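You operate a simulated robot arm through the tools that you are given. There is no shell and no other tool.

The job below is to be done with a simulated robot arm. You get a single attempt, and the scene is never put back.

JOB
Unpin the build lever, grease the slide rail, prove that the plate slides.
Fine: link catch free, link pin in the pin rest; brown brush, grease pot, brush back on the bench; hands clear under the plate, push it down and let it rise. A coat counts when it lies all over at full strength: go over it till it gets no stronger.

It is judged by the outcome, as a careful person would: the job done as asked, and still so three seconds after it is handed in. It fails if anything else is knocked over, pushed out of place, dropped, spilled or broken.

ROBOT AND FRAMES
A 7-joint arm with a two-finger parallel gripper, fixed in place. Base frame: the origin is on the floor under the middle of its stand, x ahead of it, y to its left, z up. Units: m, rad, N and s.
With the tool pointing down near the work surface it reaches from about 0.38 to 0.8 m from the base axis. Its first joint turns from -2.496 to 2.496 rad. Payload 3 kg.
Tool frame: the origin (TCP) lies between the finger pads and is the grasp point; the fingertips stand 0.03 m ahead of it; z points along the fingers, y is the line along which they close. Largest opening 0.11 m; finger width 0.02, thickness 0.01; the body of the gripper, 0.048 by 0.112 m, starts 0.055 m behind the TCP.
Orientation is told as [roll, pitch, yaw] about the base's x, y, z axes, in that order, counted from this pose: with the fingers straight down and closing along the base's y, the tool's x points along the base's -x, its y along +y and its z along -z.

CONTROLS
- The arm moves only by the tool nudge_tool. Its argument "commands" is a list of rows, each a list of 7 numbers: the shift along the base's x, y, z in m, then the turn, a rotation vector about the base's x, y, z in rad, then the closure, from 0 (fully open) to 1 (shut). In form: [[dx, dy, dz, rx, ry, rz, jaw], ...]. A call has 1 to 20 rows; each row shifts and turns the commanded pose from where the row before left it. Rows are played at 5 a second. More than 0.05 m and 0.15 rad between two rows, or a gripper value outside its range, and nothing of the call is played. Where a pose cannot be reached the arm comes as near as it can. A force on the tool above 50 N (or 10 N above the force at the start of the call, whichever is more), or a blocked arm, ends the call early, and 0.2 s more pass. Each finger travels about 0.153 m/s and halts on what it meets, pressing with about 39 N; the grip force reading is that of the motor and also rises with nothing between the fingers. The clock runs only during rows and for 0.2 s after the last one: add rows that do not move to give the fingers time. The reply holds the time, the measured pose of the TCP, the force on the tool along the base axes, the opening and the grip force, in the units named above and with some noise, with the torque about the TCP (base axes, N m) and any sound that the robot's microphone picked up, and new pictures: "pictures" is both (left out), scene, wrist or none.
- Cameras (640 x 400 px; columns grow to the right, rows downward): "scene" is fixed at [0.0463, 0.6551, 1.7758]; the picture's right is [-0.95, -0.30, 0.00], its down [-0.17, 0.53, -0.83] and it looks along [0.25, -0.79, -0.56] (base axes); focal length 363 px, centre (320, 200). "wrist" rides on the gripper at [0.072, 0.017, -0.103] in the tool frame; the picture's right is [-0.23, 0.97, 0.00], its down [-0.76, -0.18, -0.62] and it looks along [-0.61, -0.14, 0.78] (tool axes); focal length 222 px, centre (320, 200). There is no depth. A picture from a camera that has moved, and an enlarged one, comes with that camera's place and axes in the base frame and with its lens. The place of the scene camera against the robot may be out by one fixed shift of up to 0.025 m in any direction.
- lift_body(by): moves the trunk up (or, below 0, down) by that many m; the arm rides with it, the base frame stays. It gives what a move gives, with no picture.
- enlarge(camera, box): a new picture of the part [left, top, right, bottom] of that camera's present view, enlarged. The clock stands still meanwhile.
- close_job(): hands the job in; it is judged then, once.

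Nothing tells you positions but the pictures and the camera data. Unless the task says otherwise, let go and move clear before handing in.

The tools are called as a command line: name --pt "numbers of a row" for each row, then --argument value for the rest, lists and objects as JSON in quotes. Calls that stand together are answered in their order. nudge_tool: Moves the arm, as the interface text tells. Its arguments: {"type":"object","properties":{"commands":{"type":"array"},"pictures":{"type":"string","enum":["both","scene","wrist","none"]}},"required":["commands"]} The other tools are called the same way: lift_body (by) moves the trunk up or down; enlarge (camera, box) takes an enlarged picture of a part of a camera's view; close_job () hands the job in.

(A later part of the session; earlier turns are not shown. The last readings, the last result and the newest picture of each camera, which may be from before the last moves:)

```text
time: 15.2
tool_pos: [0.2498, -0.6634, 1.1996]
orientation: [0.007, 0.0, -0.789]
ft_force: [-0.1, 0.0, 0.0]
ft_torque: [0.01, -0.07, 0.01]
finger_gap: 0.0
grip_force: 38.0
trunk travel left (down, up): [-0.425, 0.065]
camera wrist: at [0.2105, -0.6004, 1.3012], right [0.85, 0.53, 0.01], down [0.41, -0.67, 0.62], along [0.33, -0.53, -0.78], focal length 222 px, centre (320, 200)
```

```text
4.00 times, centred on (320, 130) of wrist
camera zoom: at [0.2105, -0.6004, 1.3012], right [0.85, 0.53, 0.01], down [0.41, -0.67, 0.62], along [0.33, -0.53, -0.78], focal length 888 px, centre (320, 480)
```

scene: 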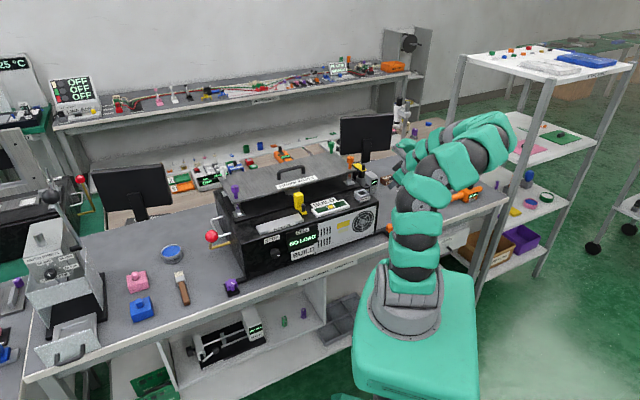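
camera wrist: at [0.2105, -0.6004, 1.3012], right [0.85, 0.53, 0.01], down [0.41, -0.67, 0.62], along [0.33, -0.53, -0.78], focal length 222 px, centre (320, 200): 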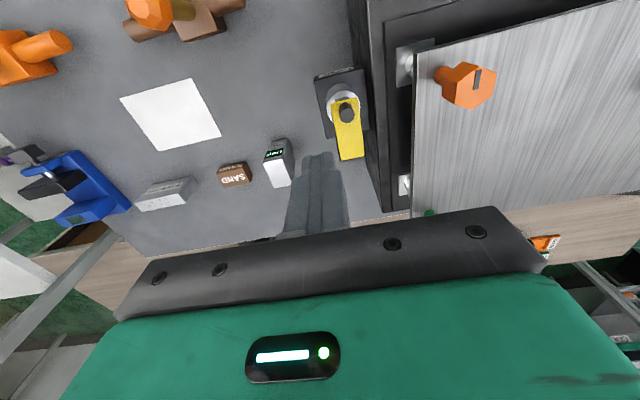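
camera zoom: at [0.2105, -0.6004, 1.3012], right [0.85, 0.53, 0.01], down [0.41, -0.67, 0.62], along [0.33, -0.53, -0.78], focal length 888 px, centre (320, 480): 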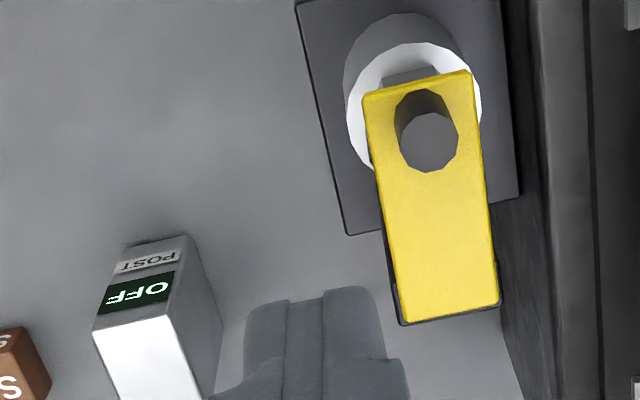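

nudge_tool --pt "0 0 -0.0225 0 0 0 1" --pt "0 0 -0.0225 0 0 0 1" --pt "0 0 -0.0225 0 0 0 1" --pt "0 0 -0.0225 0 0 0 1" --pt "0.0035 0.0035 0 0 0 0 1" --pt "0.0035 0.0035 0 0 0 0 1" --pt "0.0015 0.0015 0 0 0 0 1" --pt "0.0015 0.0015 0 0 0 0 1" --pt "0.0015 0.0015 0 0 0 0 1" --pictures "wrist"

enlarge --camera "wrist" --box '[240, 110, 400, 210]'

```text
time: 17.2
tool_pos: [0.2555, -0.6539, 1.11]
orientation: [0.006, -0.001, -0.791]
ft_force: [-26.2, -34.5, 5.4]
ft_torque: [-0.83, 0.61, -0.1]
finger_gap: 0.0
grip_force: 37.5
trunk travel left (down, up): [-0.425, 0.065]
camera wrist: at [0.2173, -0.5905, 1.2122], right [0.85, 0.52, 0.01], down [0.41, -0.67, 0.62], along [0.33, -0.53, -0.78], focal length 222 px, centre (320, 200)
```

wrist: 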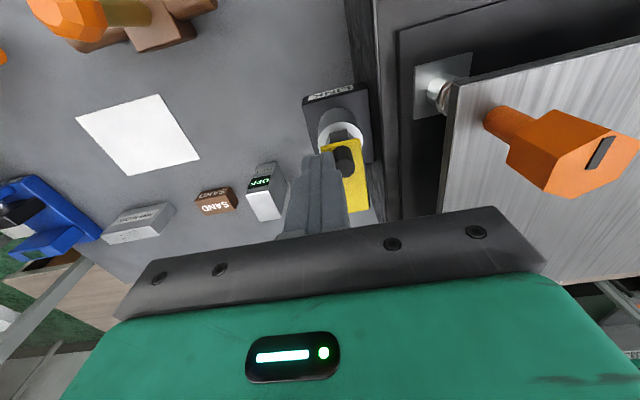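

```text
4.00 times, centred on (320, 160) of wrist
camera zoom: at [0.2173, -0.5905, 1.2122], right [0.85, 0.52, 0.01], down [0.41, -0.67, 0.62], along [0.33, -0.53, -0.78], focal length 888 px, centre (320, 360)
```

zoom: 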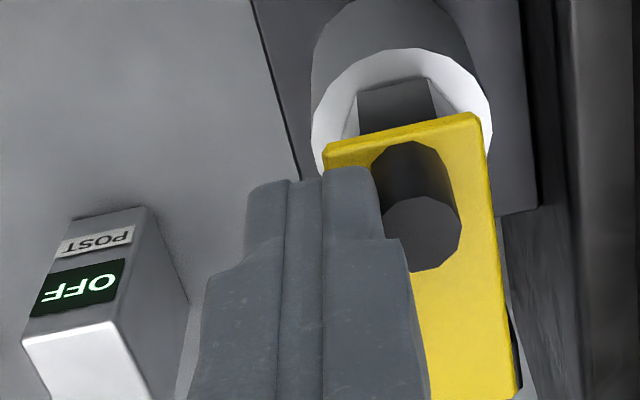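

Pushing towards the machine is blocked as well, so the bar probably slides lengthwise over the post. I'll move to the robot side of the knob and push it gently straight away from me.

nudge_tool --pt "-0.006 -0.006 0 0 0 0 1" --pt "-0.0092 0.0092 0 0 0 0 1" --pt "-0.0092 0.0092 0 0 0 0 1" --pt "0.0098 0.0098 0 0 0 0 1" --pt "0.0098 0.0098 0 0 0 0 1" --pt "0 0 0 0 0 0 1" --pictures "wrist"

enlarge --camera "wrist" --box '[240, 110, 400, 210]'

```text
time: 18.6
tool_pos: [0.2582, -0.6178, 1.111]
orientation: [0.007, 0.002, -0.789]
ft_force: [0.3, -0.6, -0.1]
ft_torque: [0.01, 0.0, 0.0]
finger_gap: 0.0
grip_force: 38.0
trunk travel left (down, up): [-0.425, 0.065]
camera wrist: at [0.2186, -0.5548, 1.2127], right [0.85, 0.53, 0.01], down [0.41, -0.67, 0.62], along [0.33, -0.53, -0.78], focal length 222 px, centre (320, 200)
```

wrist: 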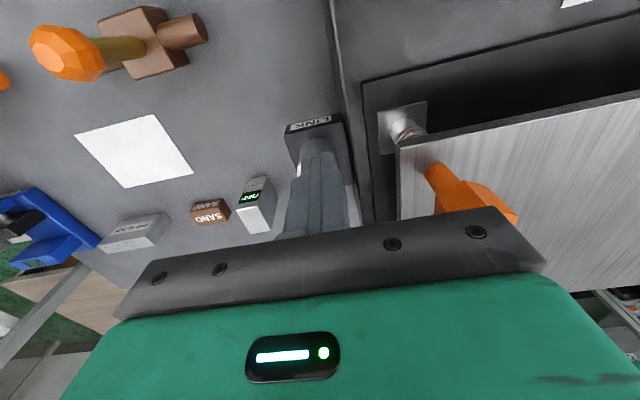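

```text
4.00 times, centred on (320, 160) of wrist
camera zoom: at [0.2186, -0.5548, 1.2127], right [0.85, 0.53, 0.01], down [0.41, -0.67, 0.62], along [0.33, -0.53, -0.78], focal length 888 px, centre (320, 360)
```

zoom: 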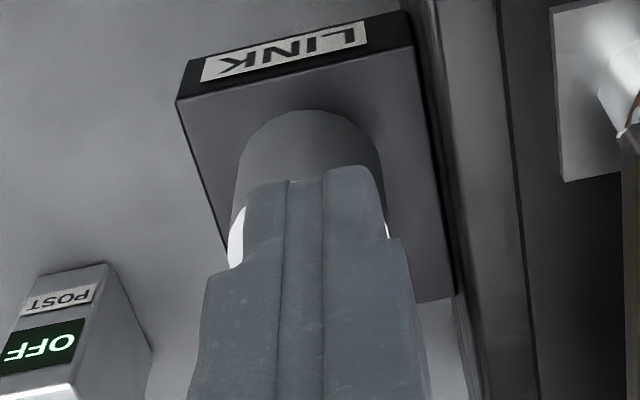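

nudge_tool --pt "-0.0078 -0.0078 0 0 0 0 1" --pt "0 0 0 0 0 0 1" --pt "0.0018 -0.0018 0 0 0 0 1" --pt "0.0018 -0.0018 0 0 0 0 1" --pt "0.0018 -0.0018 0 0 0 0 1" --pt "0.0018 -0.0018 0 0 0 0 1" --pt "0.0014 -0.0014 0 0 0 0 1" --pt "0.0014 -0.0014 0 0 0 0 1" --pictures "none"

```text
time: 20.4
tool_pos: [0.2561, -0.6339, 1.112]
orientation: [0.01, 0.005, -0.786]
ft_force: [-21.3, 36.0, 8.2]
ft_torque: [1.13, 0.36, 0.18]
finger_gap: 0.0
grip_force: 37.2
trunk travel left (down, up): [-0.425, 0.065]
```

It doesn't slide away from me either, so horizontal pushes are ruled out in three directions and the catch may hinge upwards or need pulling. I'll back off and grip the knob from above with a partly opened gripper.

nudge_tool --pt "-0.01 0.01 0 0 0 0 1" --pt "0 0 0.03 0 0 0 1" --pt "0 0 0.03 0 0 0 0.65" --pt "0.011 -0.0098 0 0 0 0 0.65" --pt "0.011 -0.0098 0 0 0 0 0.65" --pt "0 0 0 0 0 0 0.65" --pictures "wrist"

enlarge --camera "wrist" --box '[240, 110, 400, 210]'

```text
time: 21.8
tool_pos: [0.273, -0.6463, 1.1693]
orientation: [0.007, 0.003, -0.786]
ft_force: [0.2, -0.2, 0.8]
ft_torque: [0.03, -0.01, -0.01]
finger_gap: 0.0387
grip_force: 0.1
trunk travel left (down, up): [-0.425, 0.065]
camera wrist: at [0.2332, -0.5827, 1.2713], right [0.85, 0.53, 0.01], down [0.41, -0.67, 0.62], along [0.33, -0.53, -0.78], focal length 222 px, centre (320, 200)
```

wrist: 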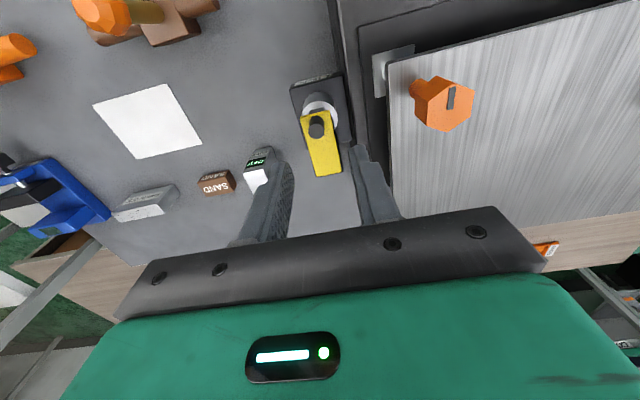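

```text
4.00 times, centred on (320, 160) of wrist
camera zoom: at [0.2332, -0.5827, 1.2713], right [0.85, 0.53, 0.01], down [0.41, -0.67, 0.62], along [0.33, -0.53, -0.78], focal length 888 px, centre (320, 360)
```

zoom: 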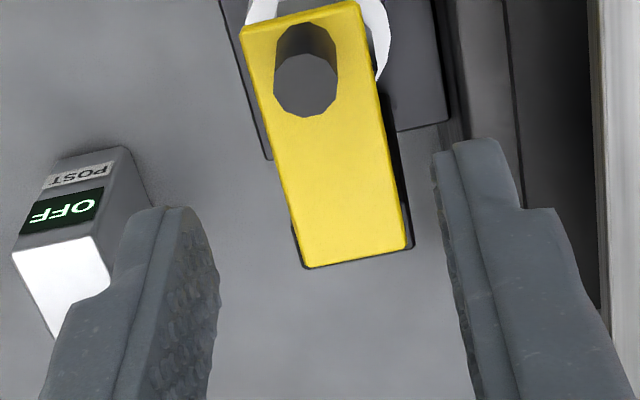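

nudge_tool --pt "-0.004 0.0025 0 0 0 0 0.65" --pt "0 0 -0.021 0 0 0 0.65" --pt "0 0 -0.021 0 0 0 0.65" --pt "0 0 -0.02 0 0 0 0.65" --pt "0 0 0 0 0 0 1" --pt "0 0 0 0 0 0 1" --pictures "wrist"

enlarge --camera "wrist" --box '[240, 110, 400, 210]'

```text
time: 23.2
tool_pos: [0.2689, -0.6431, 1.1066]
orientation: [0.007, 0.002, -0.786]
ft_force: [-4.3, -4.9, -2.5]
ft_torque: [-0.06, 0.41, 0.0]
finger_gap: 0.0133
grip_force: 44.4
trunk travel left (down, up): [-0.425, 0.065]
camera wrist: at [0.2282, -0.5799, 1.2097], right [0.85, 0.53, 0.01], down [0.41, -0.67, 0.62], along [0.33, -0.53, -0.78], focal length 222 px, centre (320, 200)
```

wrist: 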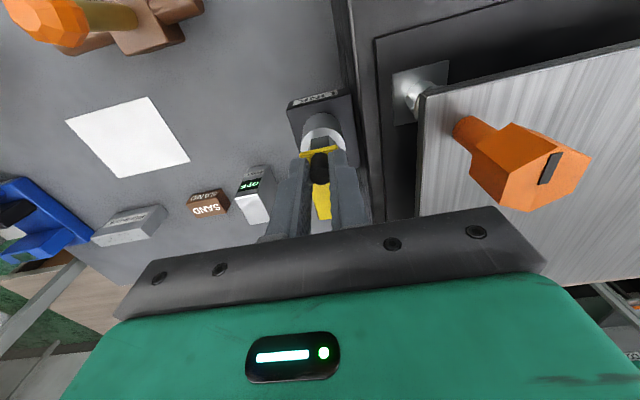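

```text
4.00 times, centred on (320, 160) of wrist
camera zoom: at [0.2282, -0.5799, 1.2097], right [0.85, 0.53, 0.01], down [0.41, -0.67, 0.62], along [0.33, -0.53, -0.78], focal length 888 px, centre (320, 360)
```

zoom: 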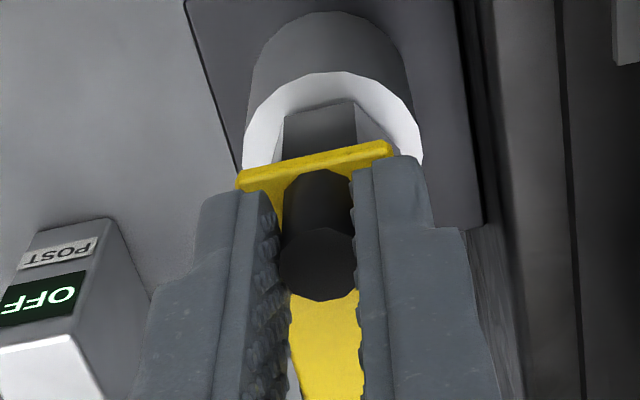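

The knob is gripped firmly (gap 13 mm). Now I'll try a gentle lift and watch the force.

nudge_tool --pt "0 0 0.0015 0 0 0 1" --pt "0 0 0.0015 0 0 0 1" --pt "0 0 0.0015 0 0 0 1" --pt "0 0 0.0015 0 0 0 1" --pictures "wrist"

enlarge --camera "wrist" --box '[240, 110, 400, 210]'

```text
time: 24.2
tool_pos: [0.2688, -0.643, 1.1132]
orientation: [0.008, 0.004, -0.787]
ft_force: [-1.1, -0.7, -22.5]
ft_torque: [0.76, 0.95, 0.0]
finger_gap: 0.0136
grip_force: 45.3
trunk travel left (down, up): [-0.425, 0.065]
camera wrist: at [0.2291, -0.5811, 1.2149], right [0.85, 0.53, 0.01], down [0.41, -0.67, 0.62], along [0.33, -0.52, -0.79], focal length 222 px, centre (320, 200)
```

wrist: 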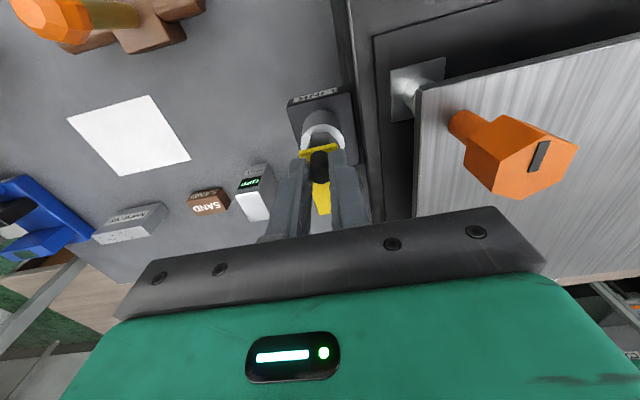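

```text
4.00 times, centred on (320, 160) of wrist
camera zoom: at [0.2291, -0.5811, 1.2149], right [0.85, 0.53, 0.01], down [0.41, -0.67, 0.62], along [0.33, -0.52, -0.79], focal length 888 px, centre (320, 360)
```

zoom: 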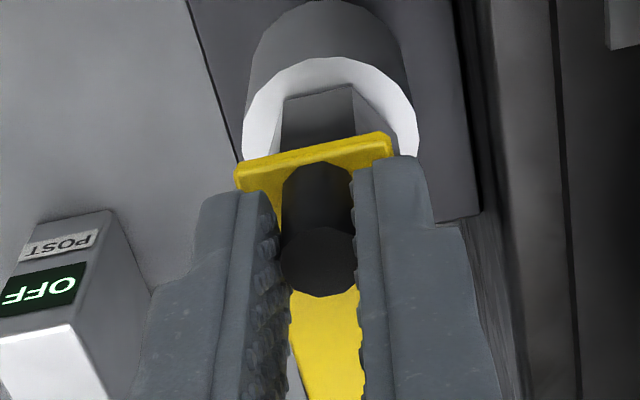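

The knob rose about 7 mm with the bar, so the catch hinges upwards about its far end. I'll follow the hinge arc, tilting the tool with it, and watch the force.

nudge_tool --pt "0.002 -0.002 0.0 0.06 0.06 0 1" --pt "0.002 -0.002 0.002 0.06 0.06 0 1" --pt "0.0016 -0.0016 0.003 0.04 0.04 0 1" --pt "0 0 0 0 0 0 1" --pictures "wrist"

enlarge --camera "wrist" --box '[240, 110, 400, 210]'

```text
time: 25.2
tool_pos: [0.2668, -0.6418, 1.1089]
orientation: [0.001, 0.226, -0.792]
ft_force: [4.8, -23.9, -13.5]
ft_torque: [-0.26, 0.2, -0.04]
finger_gap: 0.0131
grip_force: 45.2
out of reach, approached as far as the arm can: row 3
trunk travel left (down, up): [-0.425, 0.065]
stopped in row 4: the force on the tool passed its limit at 51 N (the readings are from after the stop); the commanded pose is now the measured one
camera wrist: at [0.2455, -0.5957, 1.2239], right [0.85, 0.53, -0.05], down [0.49, -0.75, 0.44], along [0.19, -0.4, -0.9], focal length 222 px, centre (320, 200)
```

wrist: 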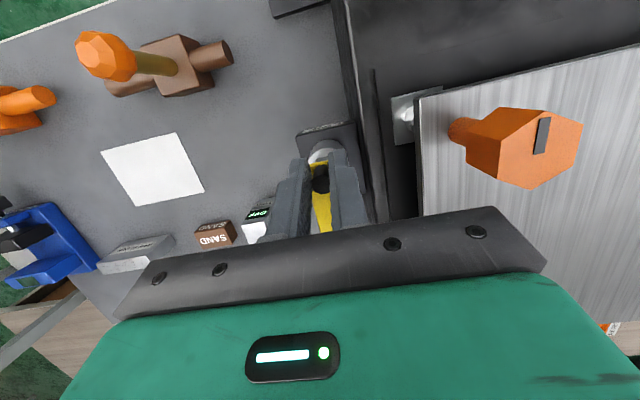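

```text
4.00 times, centred on (320, 160) of wrist
camera zoom: at [0.2455, -0.5957, 1.2239], right [0.85, 0.53, -0.05], down [0.49, -0.75, 0.44], along [0.19, -0.4, -0.9], focal length 888 px, centre (320, 360)
```

zoom: 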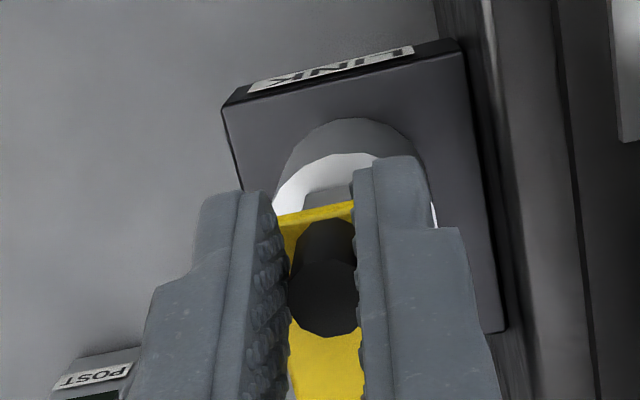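

Tilting over the top runs out of reach. A better way is to grip the knob from the front with the fingers pointing forward, then rotate the tool down to vertical as the bar flips up. I'll release and rise first.

nudge_tool --pt "0 0 0 0 0 0 0.65" --pt "0 0 0 0 0 0 0.65" --pt "0 0 0.03 -0.04 -0.04 0 0.65" --pt "0 0 0.03 -0.06 -0.06 0 0.65" --pt "0 0 0.03 -0.06 -0.06 0 0.65" --pt "0 0 0 0 0 0 0.65" --pictures "wrist"

enlarge --camera "wrist" --box '[240, 100, 400, 200]'

```text
time: 26.6
tool_pos: [0.2653, -0.6376, 1.2012]
orientation: [0.005, -0.002, -0.79]
ft_force: [0.0, 0.8, 0.2]
ft_torque: [-0.06, -0.03, 0.01]
finger_gap: 0.0384
grip_force: 0.1
trunk travel left (down, up): [-0.425, 0.065]
camera wrist: at [0.2253, -0.5734, 1.3024], right [0.85, 0.52, 0.0], down [0.41, -0.67, 0.62], along [0.33, -0.53, -0.78], focal length 222 px, centre (320, 200)
```

wrist: 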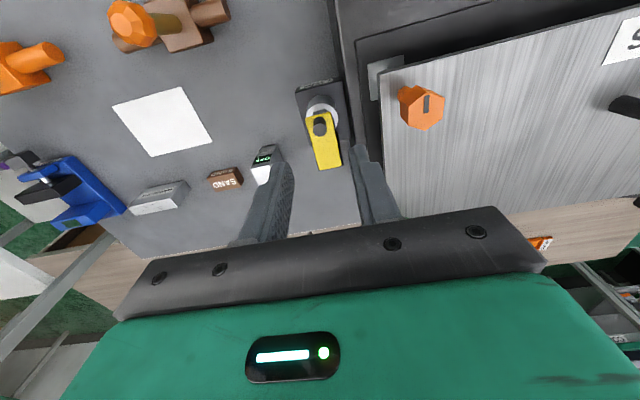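

```text
4.00 times, centred on (320, 150) of wrist
camera zoom: at [0.2253, -0.5734, 1.3024], right [0.85, 0.52, 0.0], down [0.41, -0.67, 0.62], along [0.33, -0.53, -0.78], focal length 888 px, centre (320, 400)
```

zoom: 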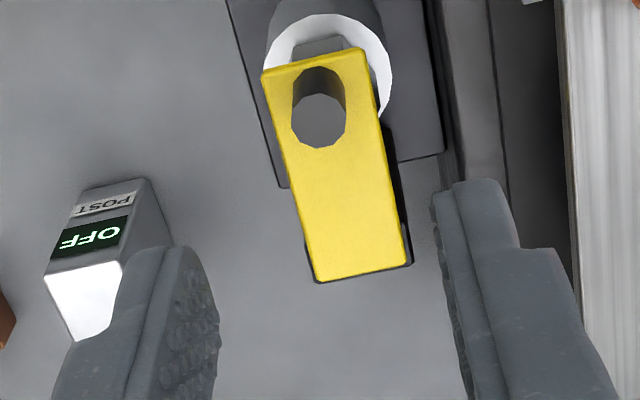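

The bar has dropped back to rest, so the hinge is nearly free. I'll close the fingers, retreat, and tilt the tool to point forward, so I can lift the bar from under its front lip and flip it over.

nudge_tool --pt "-0.0085 0.0085 0 0 0 0 1" --pt "-0.0085 0.0085 0 -0.1025 -0.1025 0 1" --pt "-0.0085 0.0085 0 -0.1025 -0.1025 0 1" --pt "-0.0085 0.0085 0 -0.1025 -0.1025 0 1" --pt "-0.0085 0.0085 0 -0.1025 -0.1025 0 1" --pt "-0.0085 0.0085 0 -0.1025 -0.1025 0 1" --pt "-0.0085 0.0085 0 -0.1025 -0.1025 0 1" --pt "-0.0085 0.0085 0 -0.1025 -0.1025 0 1" --pt "0 0 0 -0.1025 -0.1025 0 1" --pt "0 0 0 -0.1025 -0.1025 0 1" --pt "0 0 0 0 0 0 1"

enlarge --camera "wrist" --box '[220, 60, 420, 185]'

```text
time: 29.0
tool_pos: [0.1971, -0.5698, 1.2007]
orientation: [0.026, -1.308, -0.811]
ft_force: [-0.5, -0.3, -0.4]
ft_torque: [0.0, 0.01, 0.03]
finger_gap: 0.0
grip_force: 37.4
trunk travel left (down, up): [-0.425, 0.065]
camera wrist: at [0.126, -0.4737, 1.1567], right [0.73, 0.65, 0.23], down [-0.42, 0.15, 0.9], along [0.54, -0.75, 0.38], focal length 222 px, centre (320, 200)
```

scene: 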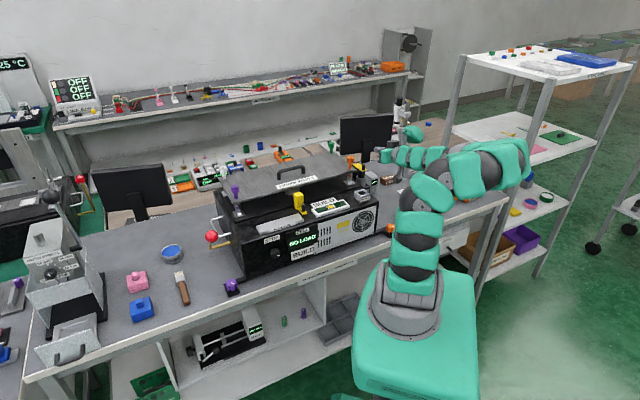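
wrist: 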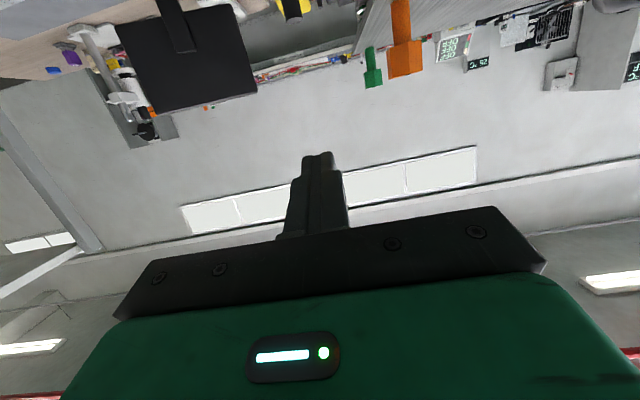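

```text
3.20 times, centred on (320, 122) of wrist
camera zoom: at [0.126, -0.4737, 1.1567], right [0.73, 0.65, 0.23], down [-0.42, 0.15, 0.9], along [0.54, -0.75, 0.38], focal length 711 px, centre (320, 448)
```

zoom: 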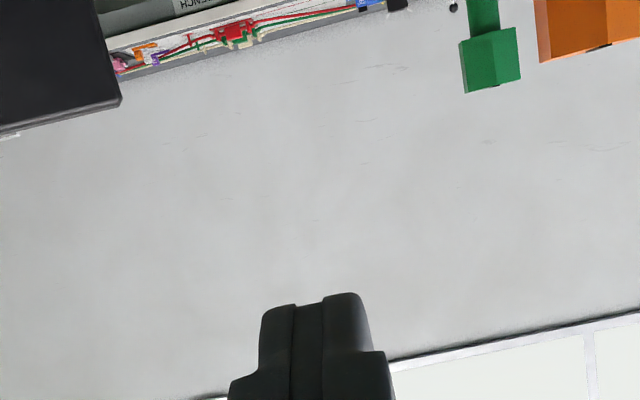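

nudge_tool --pt "0 0 -0.035 0 0 0 1" --pt "0 0 -0.035 0 0 0 1" --pt "0 0 -0.035 0 0 0 1" --pt "0 0 -0.034 0 0 0 1" --pt "0 0 0 0 0 0 1"

enlarge --camera "wrist" --box '[240, 80, 400, 180]'

enlarge --camera "scene" --box '[330, 140, 420, 210]'

```text
time: 30.2
tool_pos: [0.196, -0.5698, 1.0609]
orientation: [0.025, -1.306, -0.807]
ft_force: [-0.2, -0.8, 0.5]
ft_torque: [0.02, 0.0, 0.01]
finger_gap: 0.0
grip_force: 37.7
trunk travel left (down, up): [-0.425, 0.065]
camera wrist: at [0.1248, -0.4729, 1.0171], right [0.73, 0.65, 0.23], down [-0.41, 0.15, 0.9], along [0.55, -0.75, 0.38], focal length 222 px, centre (320, 200)
```

scene: 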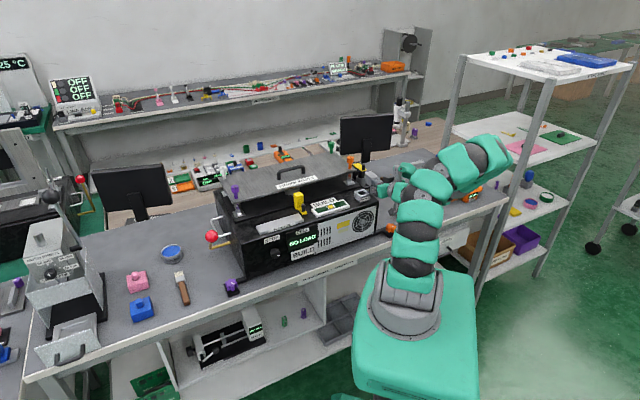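
wrist: 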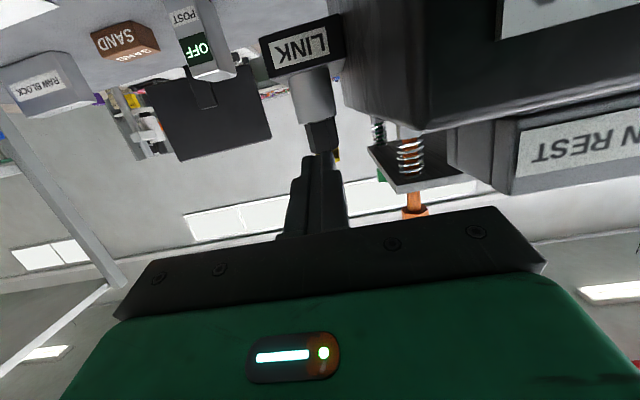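

```text
4.00 times, centred on (320, 130) of wrist
camera zoom: at [0.1248, -0.4729, 1.0171], right [0.73, 0.65, 0.23], down [-0.41, 0.15, 0.9], along [0.55, -0.75, 0.38], focal length 888 px, centre (320, 480)
```

zoom: 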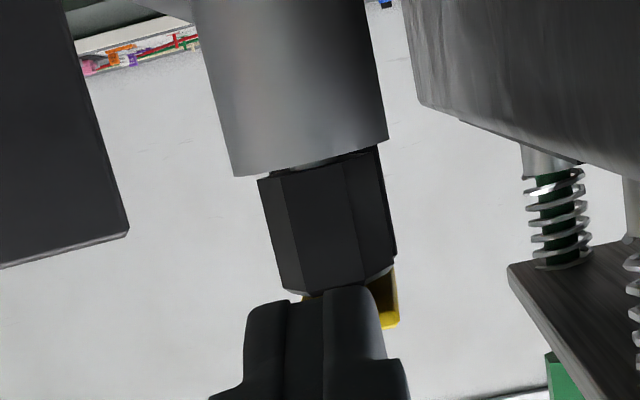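

```text
5.71 times, centred on (375, 175) of scene
camera zoom: at [0.0463, 0.6551, 1.7758], right [-0.95, -0.3, 0.0], down [-0.17, 0.53, -0.83], along [0.25, -0.79, -0.56], focal length 2072 px, centre (6, 343)
```

zoom: 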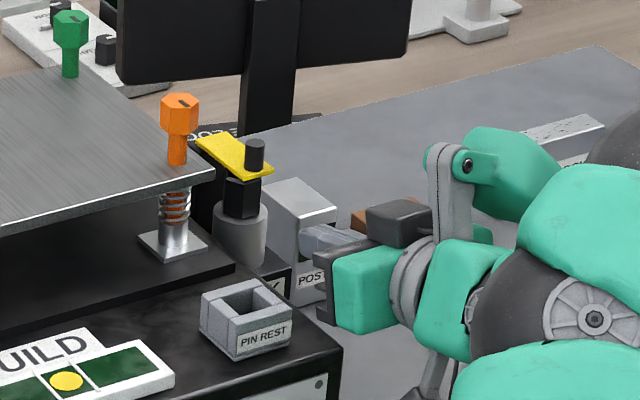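

The view from below shows the hex head, collar and yellow bar right ahead, with the fingertips at the height of the bar's underside. I'll advance slowly towards the lip.

nudge_tool --pt "0.0095 -0.0095 0 0 0 0 1" --pt "0.0095 -0.0095 0 0 0 0 1" --pt "0.0095 -0.0095 0 0 0 0 1" --pt "0.0095 -0.0095 0 0 0 0 1" --pt "0 0 0 0 0 0 1" --pictures "wrist"

enlarge --camera "wrist" --box '[256, 80, 384, 160]'

enlarge --camera "scene" --box '[340, 150, 390, 190]'

```text
time: 31.3
tool_pos: [0.2321, -0.6037, 1.06]
orientation: [0.034, -1.295, -0.814]
ft_force: [-25.1, 28.2, 8.2]
ft_torque: [2.17, 1.67, 1.01]
finger_gap: 0.0
grip_force: 37.7
trunk travel left (down, up): [-0.425, 0.065]
stopped in row 5: the force on the tool passed its limit at 60 N (the readings are from after the stop); the commanded pose is now the measured one
camera wrist: at [0.1598, -0.5065, 1.0174], right [0.73, 0.65, 0.23], down [-0.41, 0.14, 0.9], along [0.55, -0.75, 0.37], focal length 222 px, centre (320, 200)
```

wrist: 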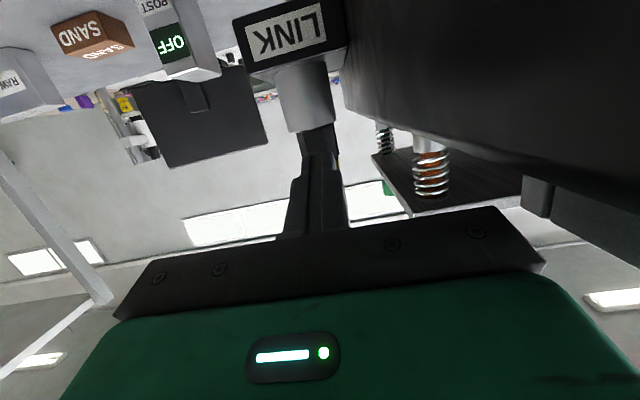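

```text
5.00 times, centred on (320, 120) of wrist
camera zoom: at [0.1598, -0.5065, 1.0174], right [0.73, 0.65, 0.23], down [-0.41, 0.14, 0.9], along [0.55, -0.75, 0.37], focal length 1111 px, centre (320, 600)
```

zoom: 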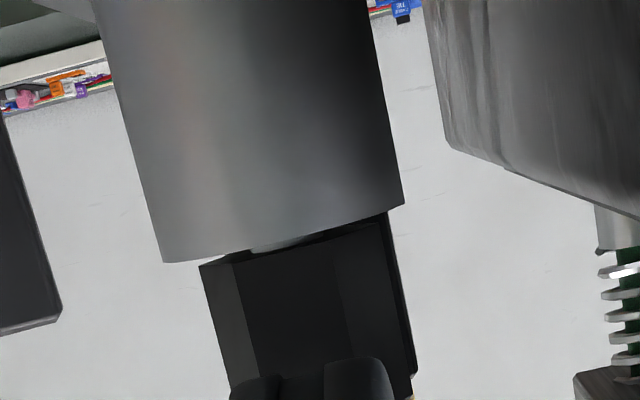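

```text
10.00 times, centred on (365, 170) of scene
camera zoom: at [0.0463, 0.6551, 1.7758], right [-0.95, -0.3, 0.0], down [-0.17, 0.53, -0.83], along [0.25, -0.79, -0.56], focal length 3627 px, centre (-130, 500)
```

zoom: 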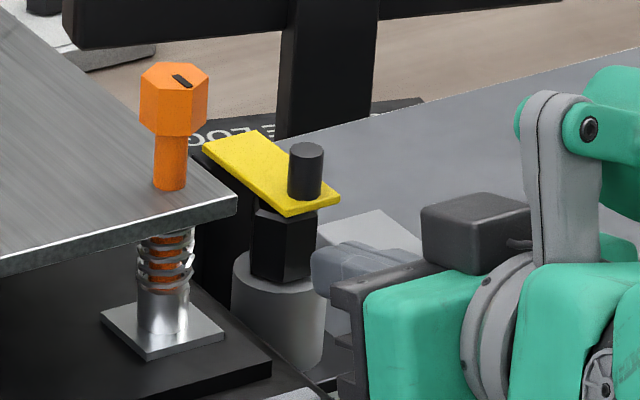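

Something on the hand, probably the camera bracket, met the machine's front-right corner at about 60 N, so I'll back straight off. Then I'll check that nothing shifted.

nudge_tool --pt "-0.01 0.01 0 0 0 0 1" --pt "-0.014 0.014 0 0 0 0 1" --pt "-0.014 0.014 0 0 0 0 1" --pt "0 0 0.03 0 0 0 1" --pt "0 0 0.03 0 0 0 1" --pt "0 0 0 0 0 0 1"

enlarge --camera "scene" --box '[330, 140, 420, 210]'

enlarge --camera "scene" --box '[200, 140, 400, 290]'

```text
time: 32.7
tool_pos: [0.1963, -0.5662, 1.1186]
orientation: [0.032, -1.297, -0.811]
ft_force: [0.2, 0.2, 0.6]
ft_torque: [0.03, 0.01, 0.0]
finger_gap: 0.0004
grip_force: 38.0
trunk travel left (down, up): [-0.425, 0.065]
camera wrist: at [0.1244, -0.4702, 1.0744], right [0.73, 0.65, 0.23], down [-0.41, 0.15, 0.9], along [0.55, -0.75, 0.37], focal length 222 px, centre (320, 200)
```

scene: 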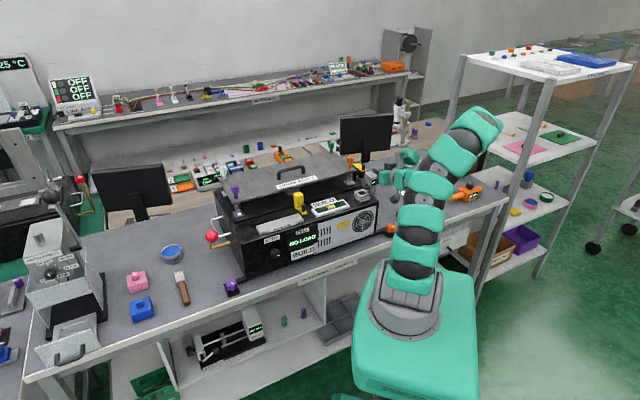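
wrist: 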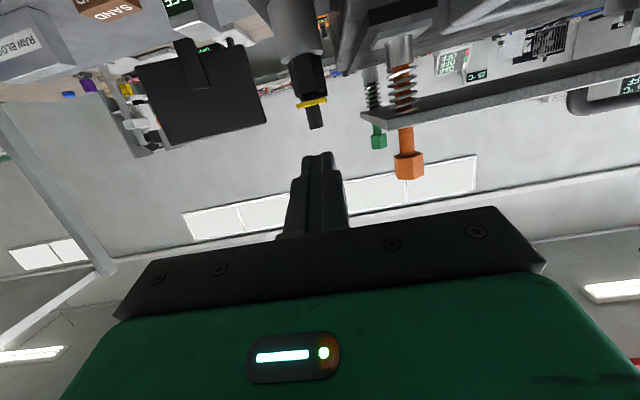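

```text
5.71 times, centred on (375, 175) of scene
camera zoom: at [0.0463, 0.6551, 1.7758], right [-0.95, -0.3, 0.0], down [-0.17, 0.53, -0.83], along [0.25, -0.79, -0.56], focal length 2072 px, centre (6, 343)
```

zoom: 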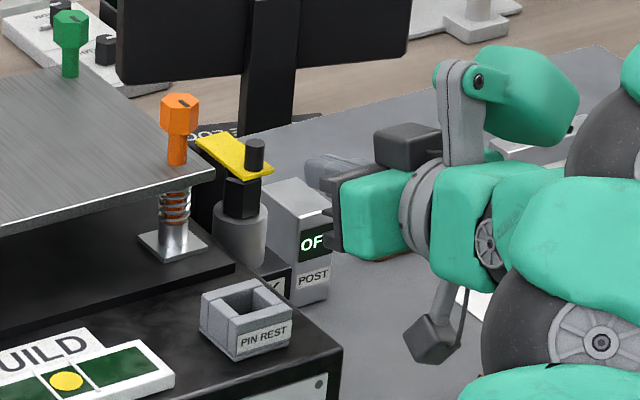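

```text
2.67 times, centred on (300, 215) of scene
camera zoom: at [0.0463, 0.6551, 1.7758], right [-0.95, -0.3, 0.0], down [-0.17, 0.53, -0.83], along [0.25, -0.79, -0.56], focal length 967 px, centre (373, 160)
```

zoom: 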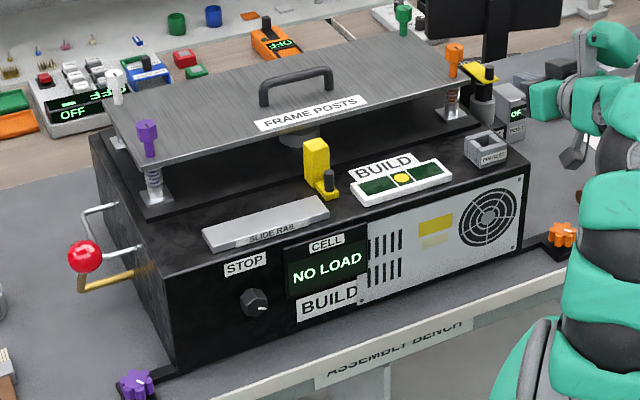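

Nothing has shifted: the wrist camera's stalk met the machine corner. I'll reduce the tilt to about 50° so the camera rides above the machine, then approach again.

nudge_tool --pt "0 0 0 0.1025 0.1025 0.01 1" --pt "0 0 0 0.1025 0.1025 0.01 1" --pt "0 0 0 0.1025 0.1025 0 1" --pt "-0.003 -0.003 -0.023 0 0 0 1" --pt "0 0 -0.024 0 0 0 1" --pt "0.0137 -0.0137 0 0 0 0 1" --pt "0.0137 -0.0137 0 0 0 0 1" --pt "0.0137 -0.0137 0 0 0 0 1" --pt "0 0 0 0 0 0 1"

enlarge --camera "wrist" --box '[256, 100, 384, 180]'

enlarge --camera "scene" --box '[340, 150, 390, 190]'

```text
time: 34.7
tool_pos: [0.2348, -0.6108, 1.0727]
orientation: [0.026, -0.861, -0.784]
ft_force: [0.6, 0.7, -0.3]
ft_torque: [0.01, 0.02, 0.02]
finger_gap: 0.0002
grip_force: 37.6
trunk travel left (down, up): [-0.425, 0.065]
camera wrist: at [0.1562, -0.5113, 1.0843], right [0.78, 0.6, 0.19], down [-0.12, -0.15, 0.98], along [0.61, -0.79, -0.05], focal length 222 px, centre (320, 200)
```

scene: 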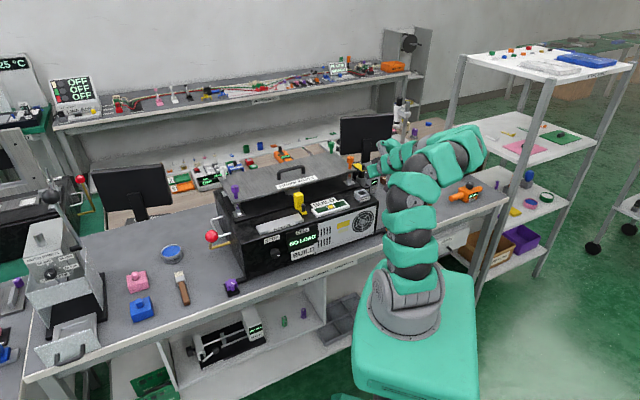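
wrist: 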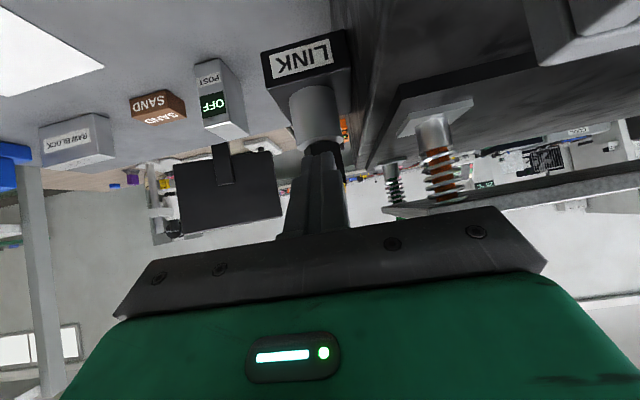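

```text
5.00 times, centred on (320, 140) of wrist
camera zoom: at [0.1562, -0.5113, 1.0843], right [0.78, 0.6, 0.19], down [-0.12, -0.15, 0.98], along [0.61, -0.79, -0.05], focal length 1111 px, centre (320, 500)
```

zoom: 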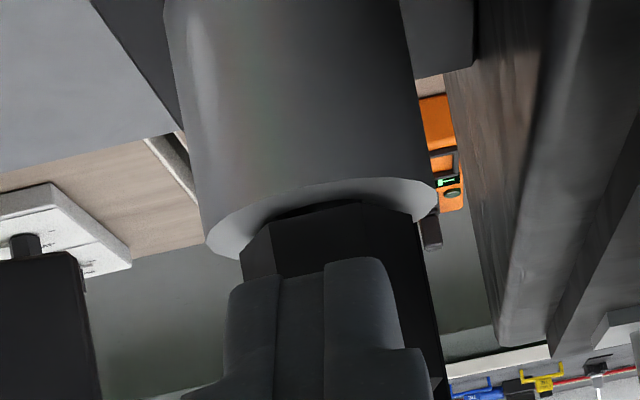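

```text
10.00 times, centred on (365, 170) of scene
camera zoom: at [0.0463, 0.6551, 1.7758], right [-0.95, -0.3, 0.0], down [-0.17, 0.53, -0.83], along [0.25, -0.79, -0.56], focal length 3627 px, centre (-130, 500)
```

zoom: 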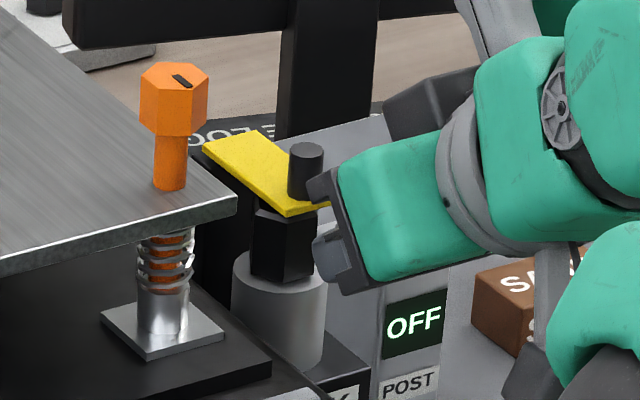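

nudge_tool --pt "0.0042 -0.0042 0 0 0 0 1" --pt "0.004 -0.004 0 0 0 0 1" --pt "0 0 0 0 0 0 1" --pt "0 0 0.004 0 0 0 1" --pt "0 0 0.004 0 0 0 1" --pt "0 0 0.004 0 0 0 1"

enlarge --camera "wrist" --box '[256, 100, 384, 180]'

enlarge --camera "scene" --box '[340, 150, 390, 190]'

```text
time: 36.1
tool_pos: [0.2444, -0.6195, 1.0855]
orientation: [0.021, -0.86, -0.783]
ft_force: [-0.9, 0.4, -0.2]
ft_torque: [0.0, 0.03, -0.01]
finger_gap: 0.0
grip_force: 37.2
trunk travel left (down, up): [-0.425, 0.065]
camera wrist: at [0.1641, -0.5192, 1.0966], right [0.78, 0.6, 0.19], down [-0.12, -0.15, 0.98], along [0.61, -0.79, -0.05], focal length 222 px, centre (320, 200)
```

scene: 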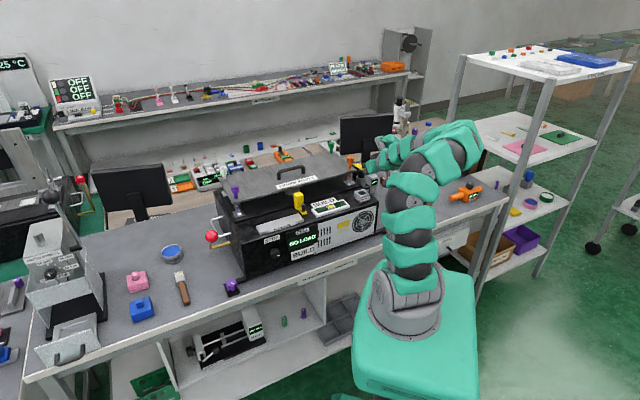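
wrist: 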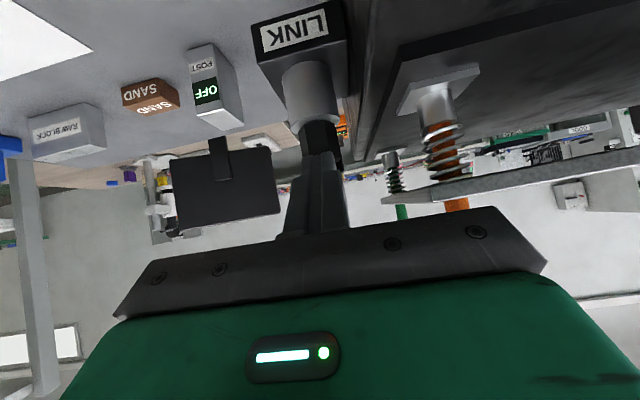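

```text
5.00 times, centred on (320, 140) of wrist
camera zoom: at [0.1641, -0.5192, 1.0966], right [0.78, 0.6, 0.19], down [-0.12, -0.15, 0.98], along [0.61, -0.79, -0.05], focal length 1111 px, centre (320, 500)
```

zoom: 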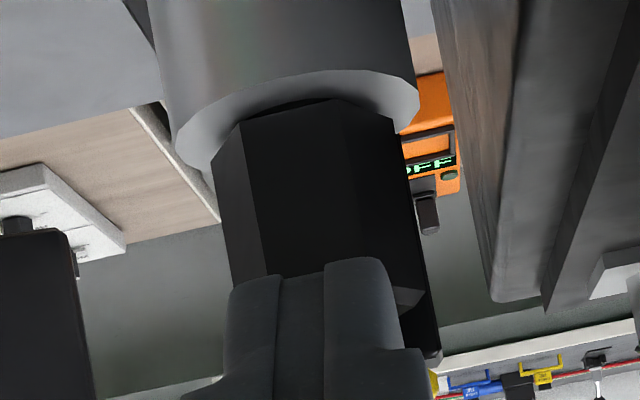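

```text
10.00 times, centred on (365, 170) of scene
camera zoom: at [0.0463, 0.6551, 1.7758], right [-0.95, -0.3, 0.0], down [-0.17, 0.53, -0.83], along [0.25, -0.79, -0.56], focal length 3627 px, centre (-130, 500)
```

zoom: 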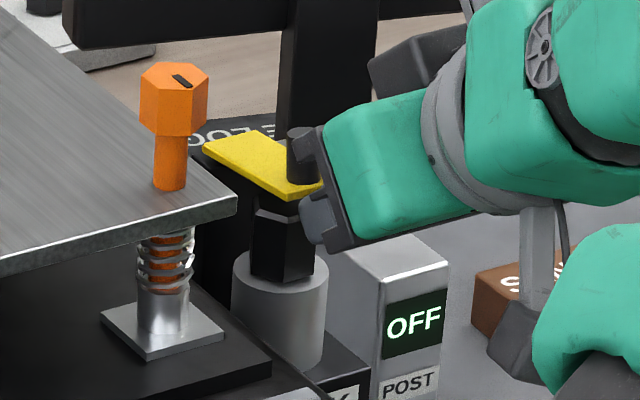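

The bar is lifting with almost no force. I'll continue along the hinge arc to roughly 60°.

nudge_tool --pt "0.0028 -0.0028 0.0067 0 0 0 1" --pt "0.0028 -0.0028 0.0067 0 0 0 1" --pt "0.0038 -0.0038 0.0072 0 0 0 1" --pt "0.0038 -0.0038 0.0072 0 0 0 1" --pt "0.0051 -0.0051 0.0048 0 0 0 1" --pt "0.0051 -0.0051 0.0048 0 0 0 1"

enlarge --camera "scene" --box '[340, 140, 390, 180]'

enlarge --camera "wrist" --box '[256, 120, 384, 200]'

```text
time: 37.5
tool_pos: [0.2678, -0.6408, 1.1233]
orientation: [0.022, -0.861, -0.786]
ft_force: [-0.8, -0.2, 0.1]
ft_torque: [-0.05, 0.0, -0.01]
finger_gap: 0.0
grip_force: 37.4
trunk travel left (down, up): [-0.425, 0.065]
camera wrist: at [0.188, -0.5424, 1.1335], right [0.78, 0.6, 0.19], down [-0.12, -0.16, 0.98], along [0.61, -0.79, -0.05], focal length 222 px, centre (320, 200)
```

scene: 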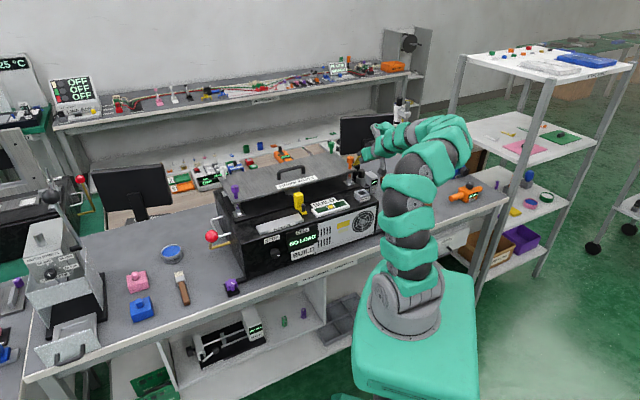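
wrist: 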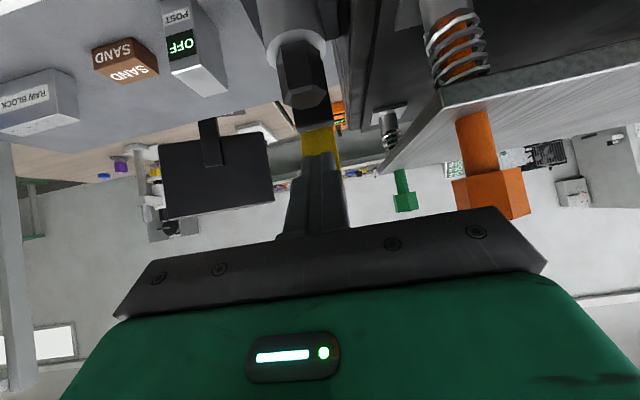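

```text
10.00 times, centred on (365, 160) of scene
camera zoom: at [0.0463, 0.6551, 1.7758], right [-0.95, -0.3, 0.0], down [-0.17, 0.53, -0.83], along [0.25, -0.79, -0.56], focal length 3627 px, centre (-130, 600)
```

zoom: 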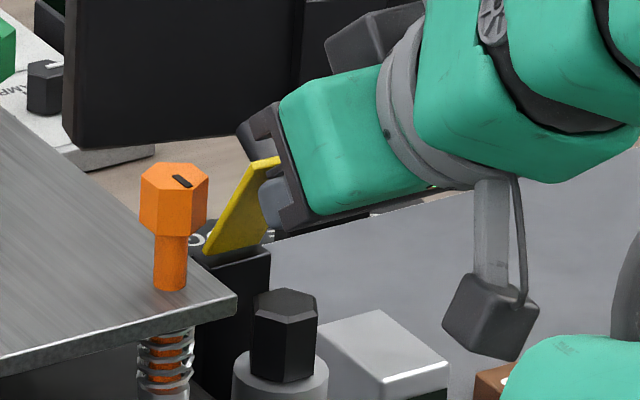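

```text
5.00 times, centred on (320, 160) of wrist
camera zoom: at [0.188, -0.5424, 1.1335], right [0.78, 0.6, 0.19], down [-0.12, -0.16, 0.98], along [0.61, -0.79, -0.05], focal length 1111 px, centre (320, 400)
```

zoom: 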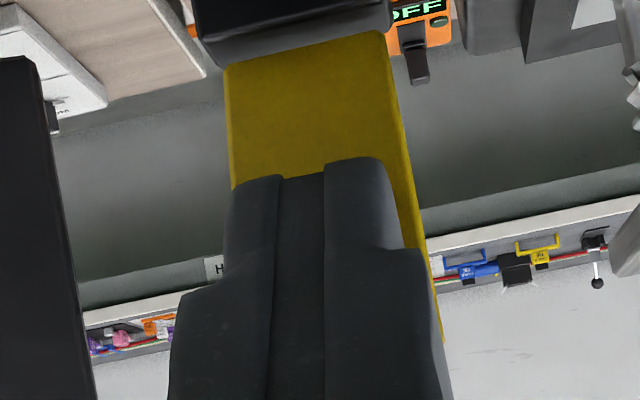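

The bar is now up at roughly 55° and the hex head is uncovered. I'll push it on past vertical so it stays back.

nudge_tool --pt "0.0056 -0.0056 0.0024 0 0 0 1" --pt "0.0056 -0.0056 0.0024 0 0 0 1" --pt "0.0043 -0.0043 0.0002 0 0 0 1" --pt "0.0043 -0.0043 0.0002 0 0 0 1" --pt "0.0041 -0.0041 -0.0018 0 0 0 1" --pt "0.0041 -0.0041 -0.0018 0 0 0 1" --pt "0.0026 -0.0026 -0.0015 0 0 0 1" --pt "0.0026 -0.0026 -0.0015 0 0 0 1" --pt "0 0 0 0 0 0 1"

enlarge --camera "scene" --box '[340, 140, 390, 180]'

enlarge --camera "wrist" --box '[256, 100, 384, 180]'

```text
time: 39.1
tool_pos: [0.2923, -0.6697, 1.1244]
orientation: [0.026, -0.861, -0.785]
ft_force: [-26.6, 35.7, 19.8]
ft_torque: [-0.2, 0.13, 0.28]
finger_gap: 0.0
grip_force: 37.9
trunk travel left (down, up): [-0.425, 0.065]
stopped in row 8: the force on the tool passed its limit at 56 N (the readings are from after the stop); the commanded pose is now the measured one
camera wrist: at [0.2136, -0.57, 1.1359], right [0.78, 0.6, 0.19], down [-0.12, -0.16, 0.98], along [0.62, -0.79, -0.05], focal length 222 px, centre (320, 200)
```

scene: 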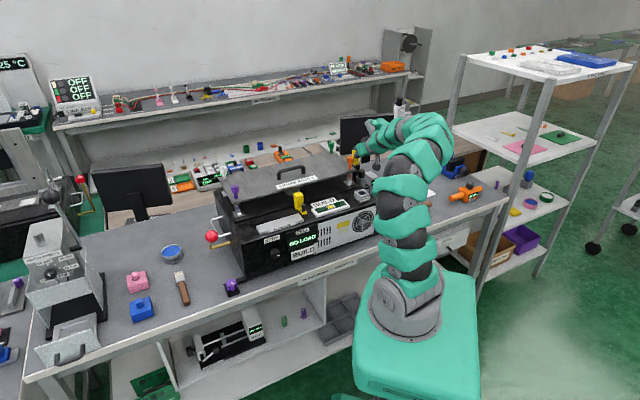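
wrist: 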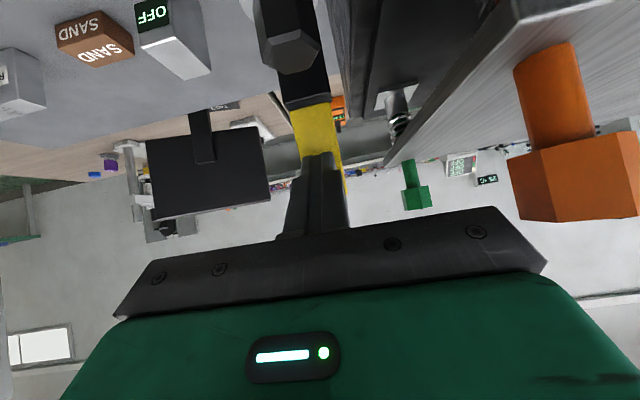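

```text
10.00 times, centred on (365, 160) of scene
camera zoom: at [0.0463, 0.6551, 1.7758], right [-0.95, -0.3, 0.0], down [-0.17, 0.53, -0.83], along [0.25, -0.79, -0.56], focal length 3627 px, centre (-130, 600)
```

zoom: 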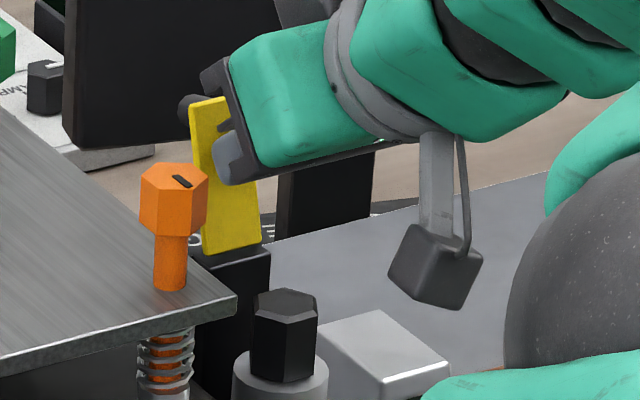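

```text
5.00 times, centred on (320, 140) of wrist
camera zoom: at [0.2136, -0.57, 1.1359], right [0.78, 0.6, 0.19], down [-0.12, -0.16, 0.98], along [0.62, -0.79, -0.05], focal length 1111 px, centre (320, 500)
```

zoom: 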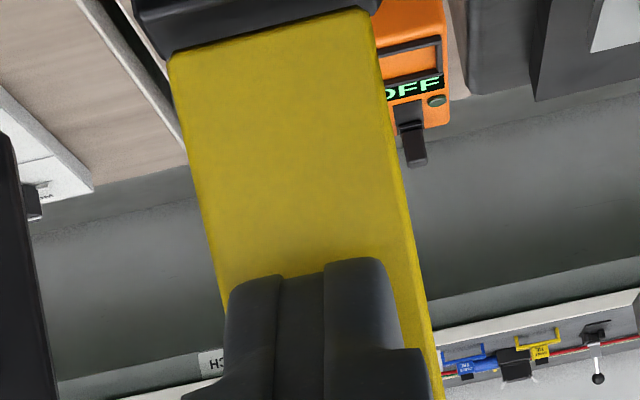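

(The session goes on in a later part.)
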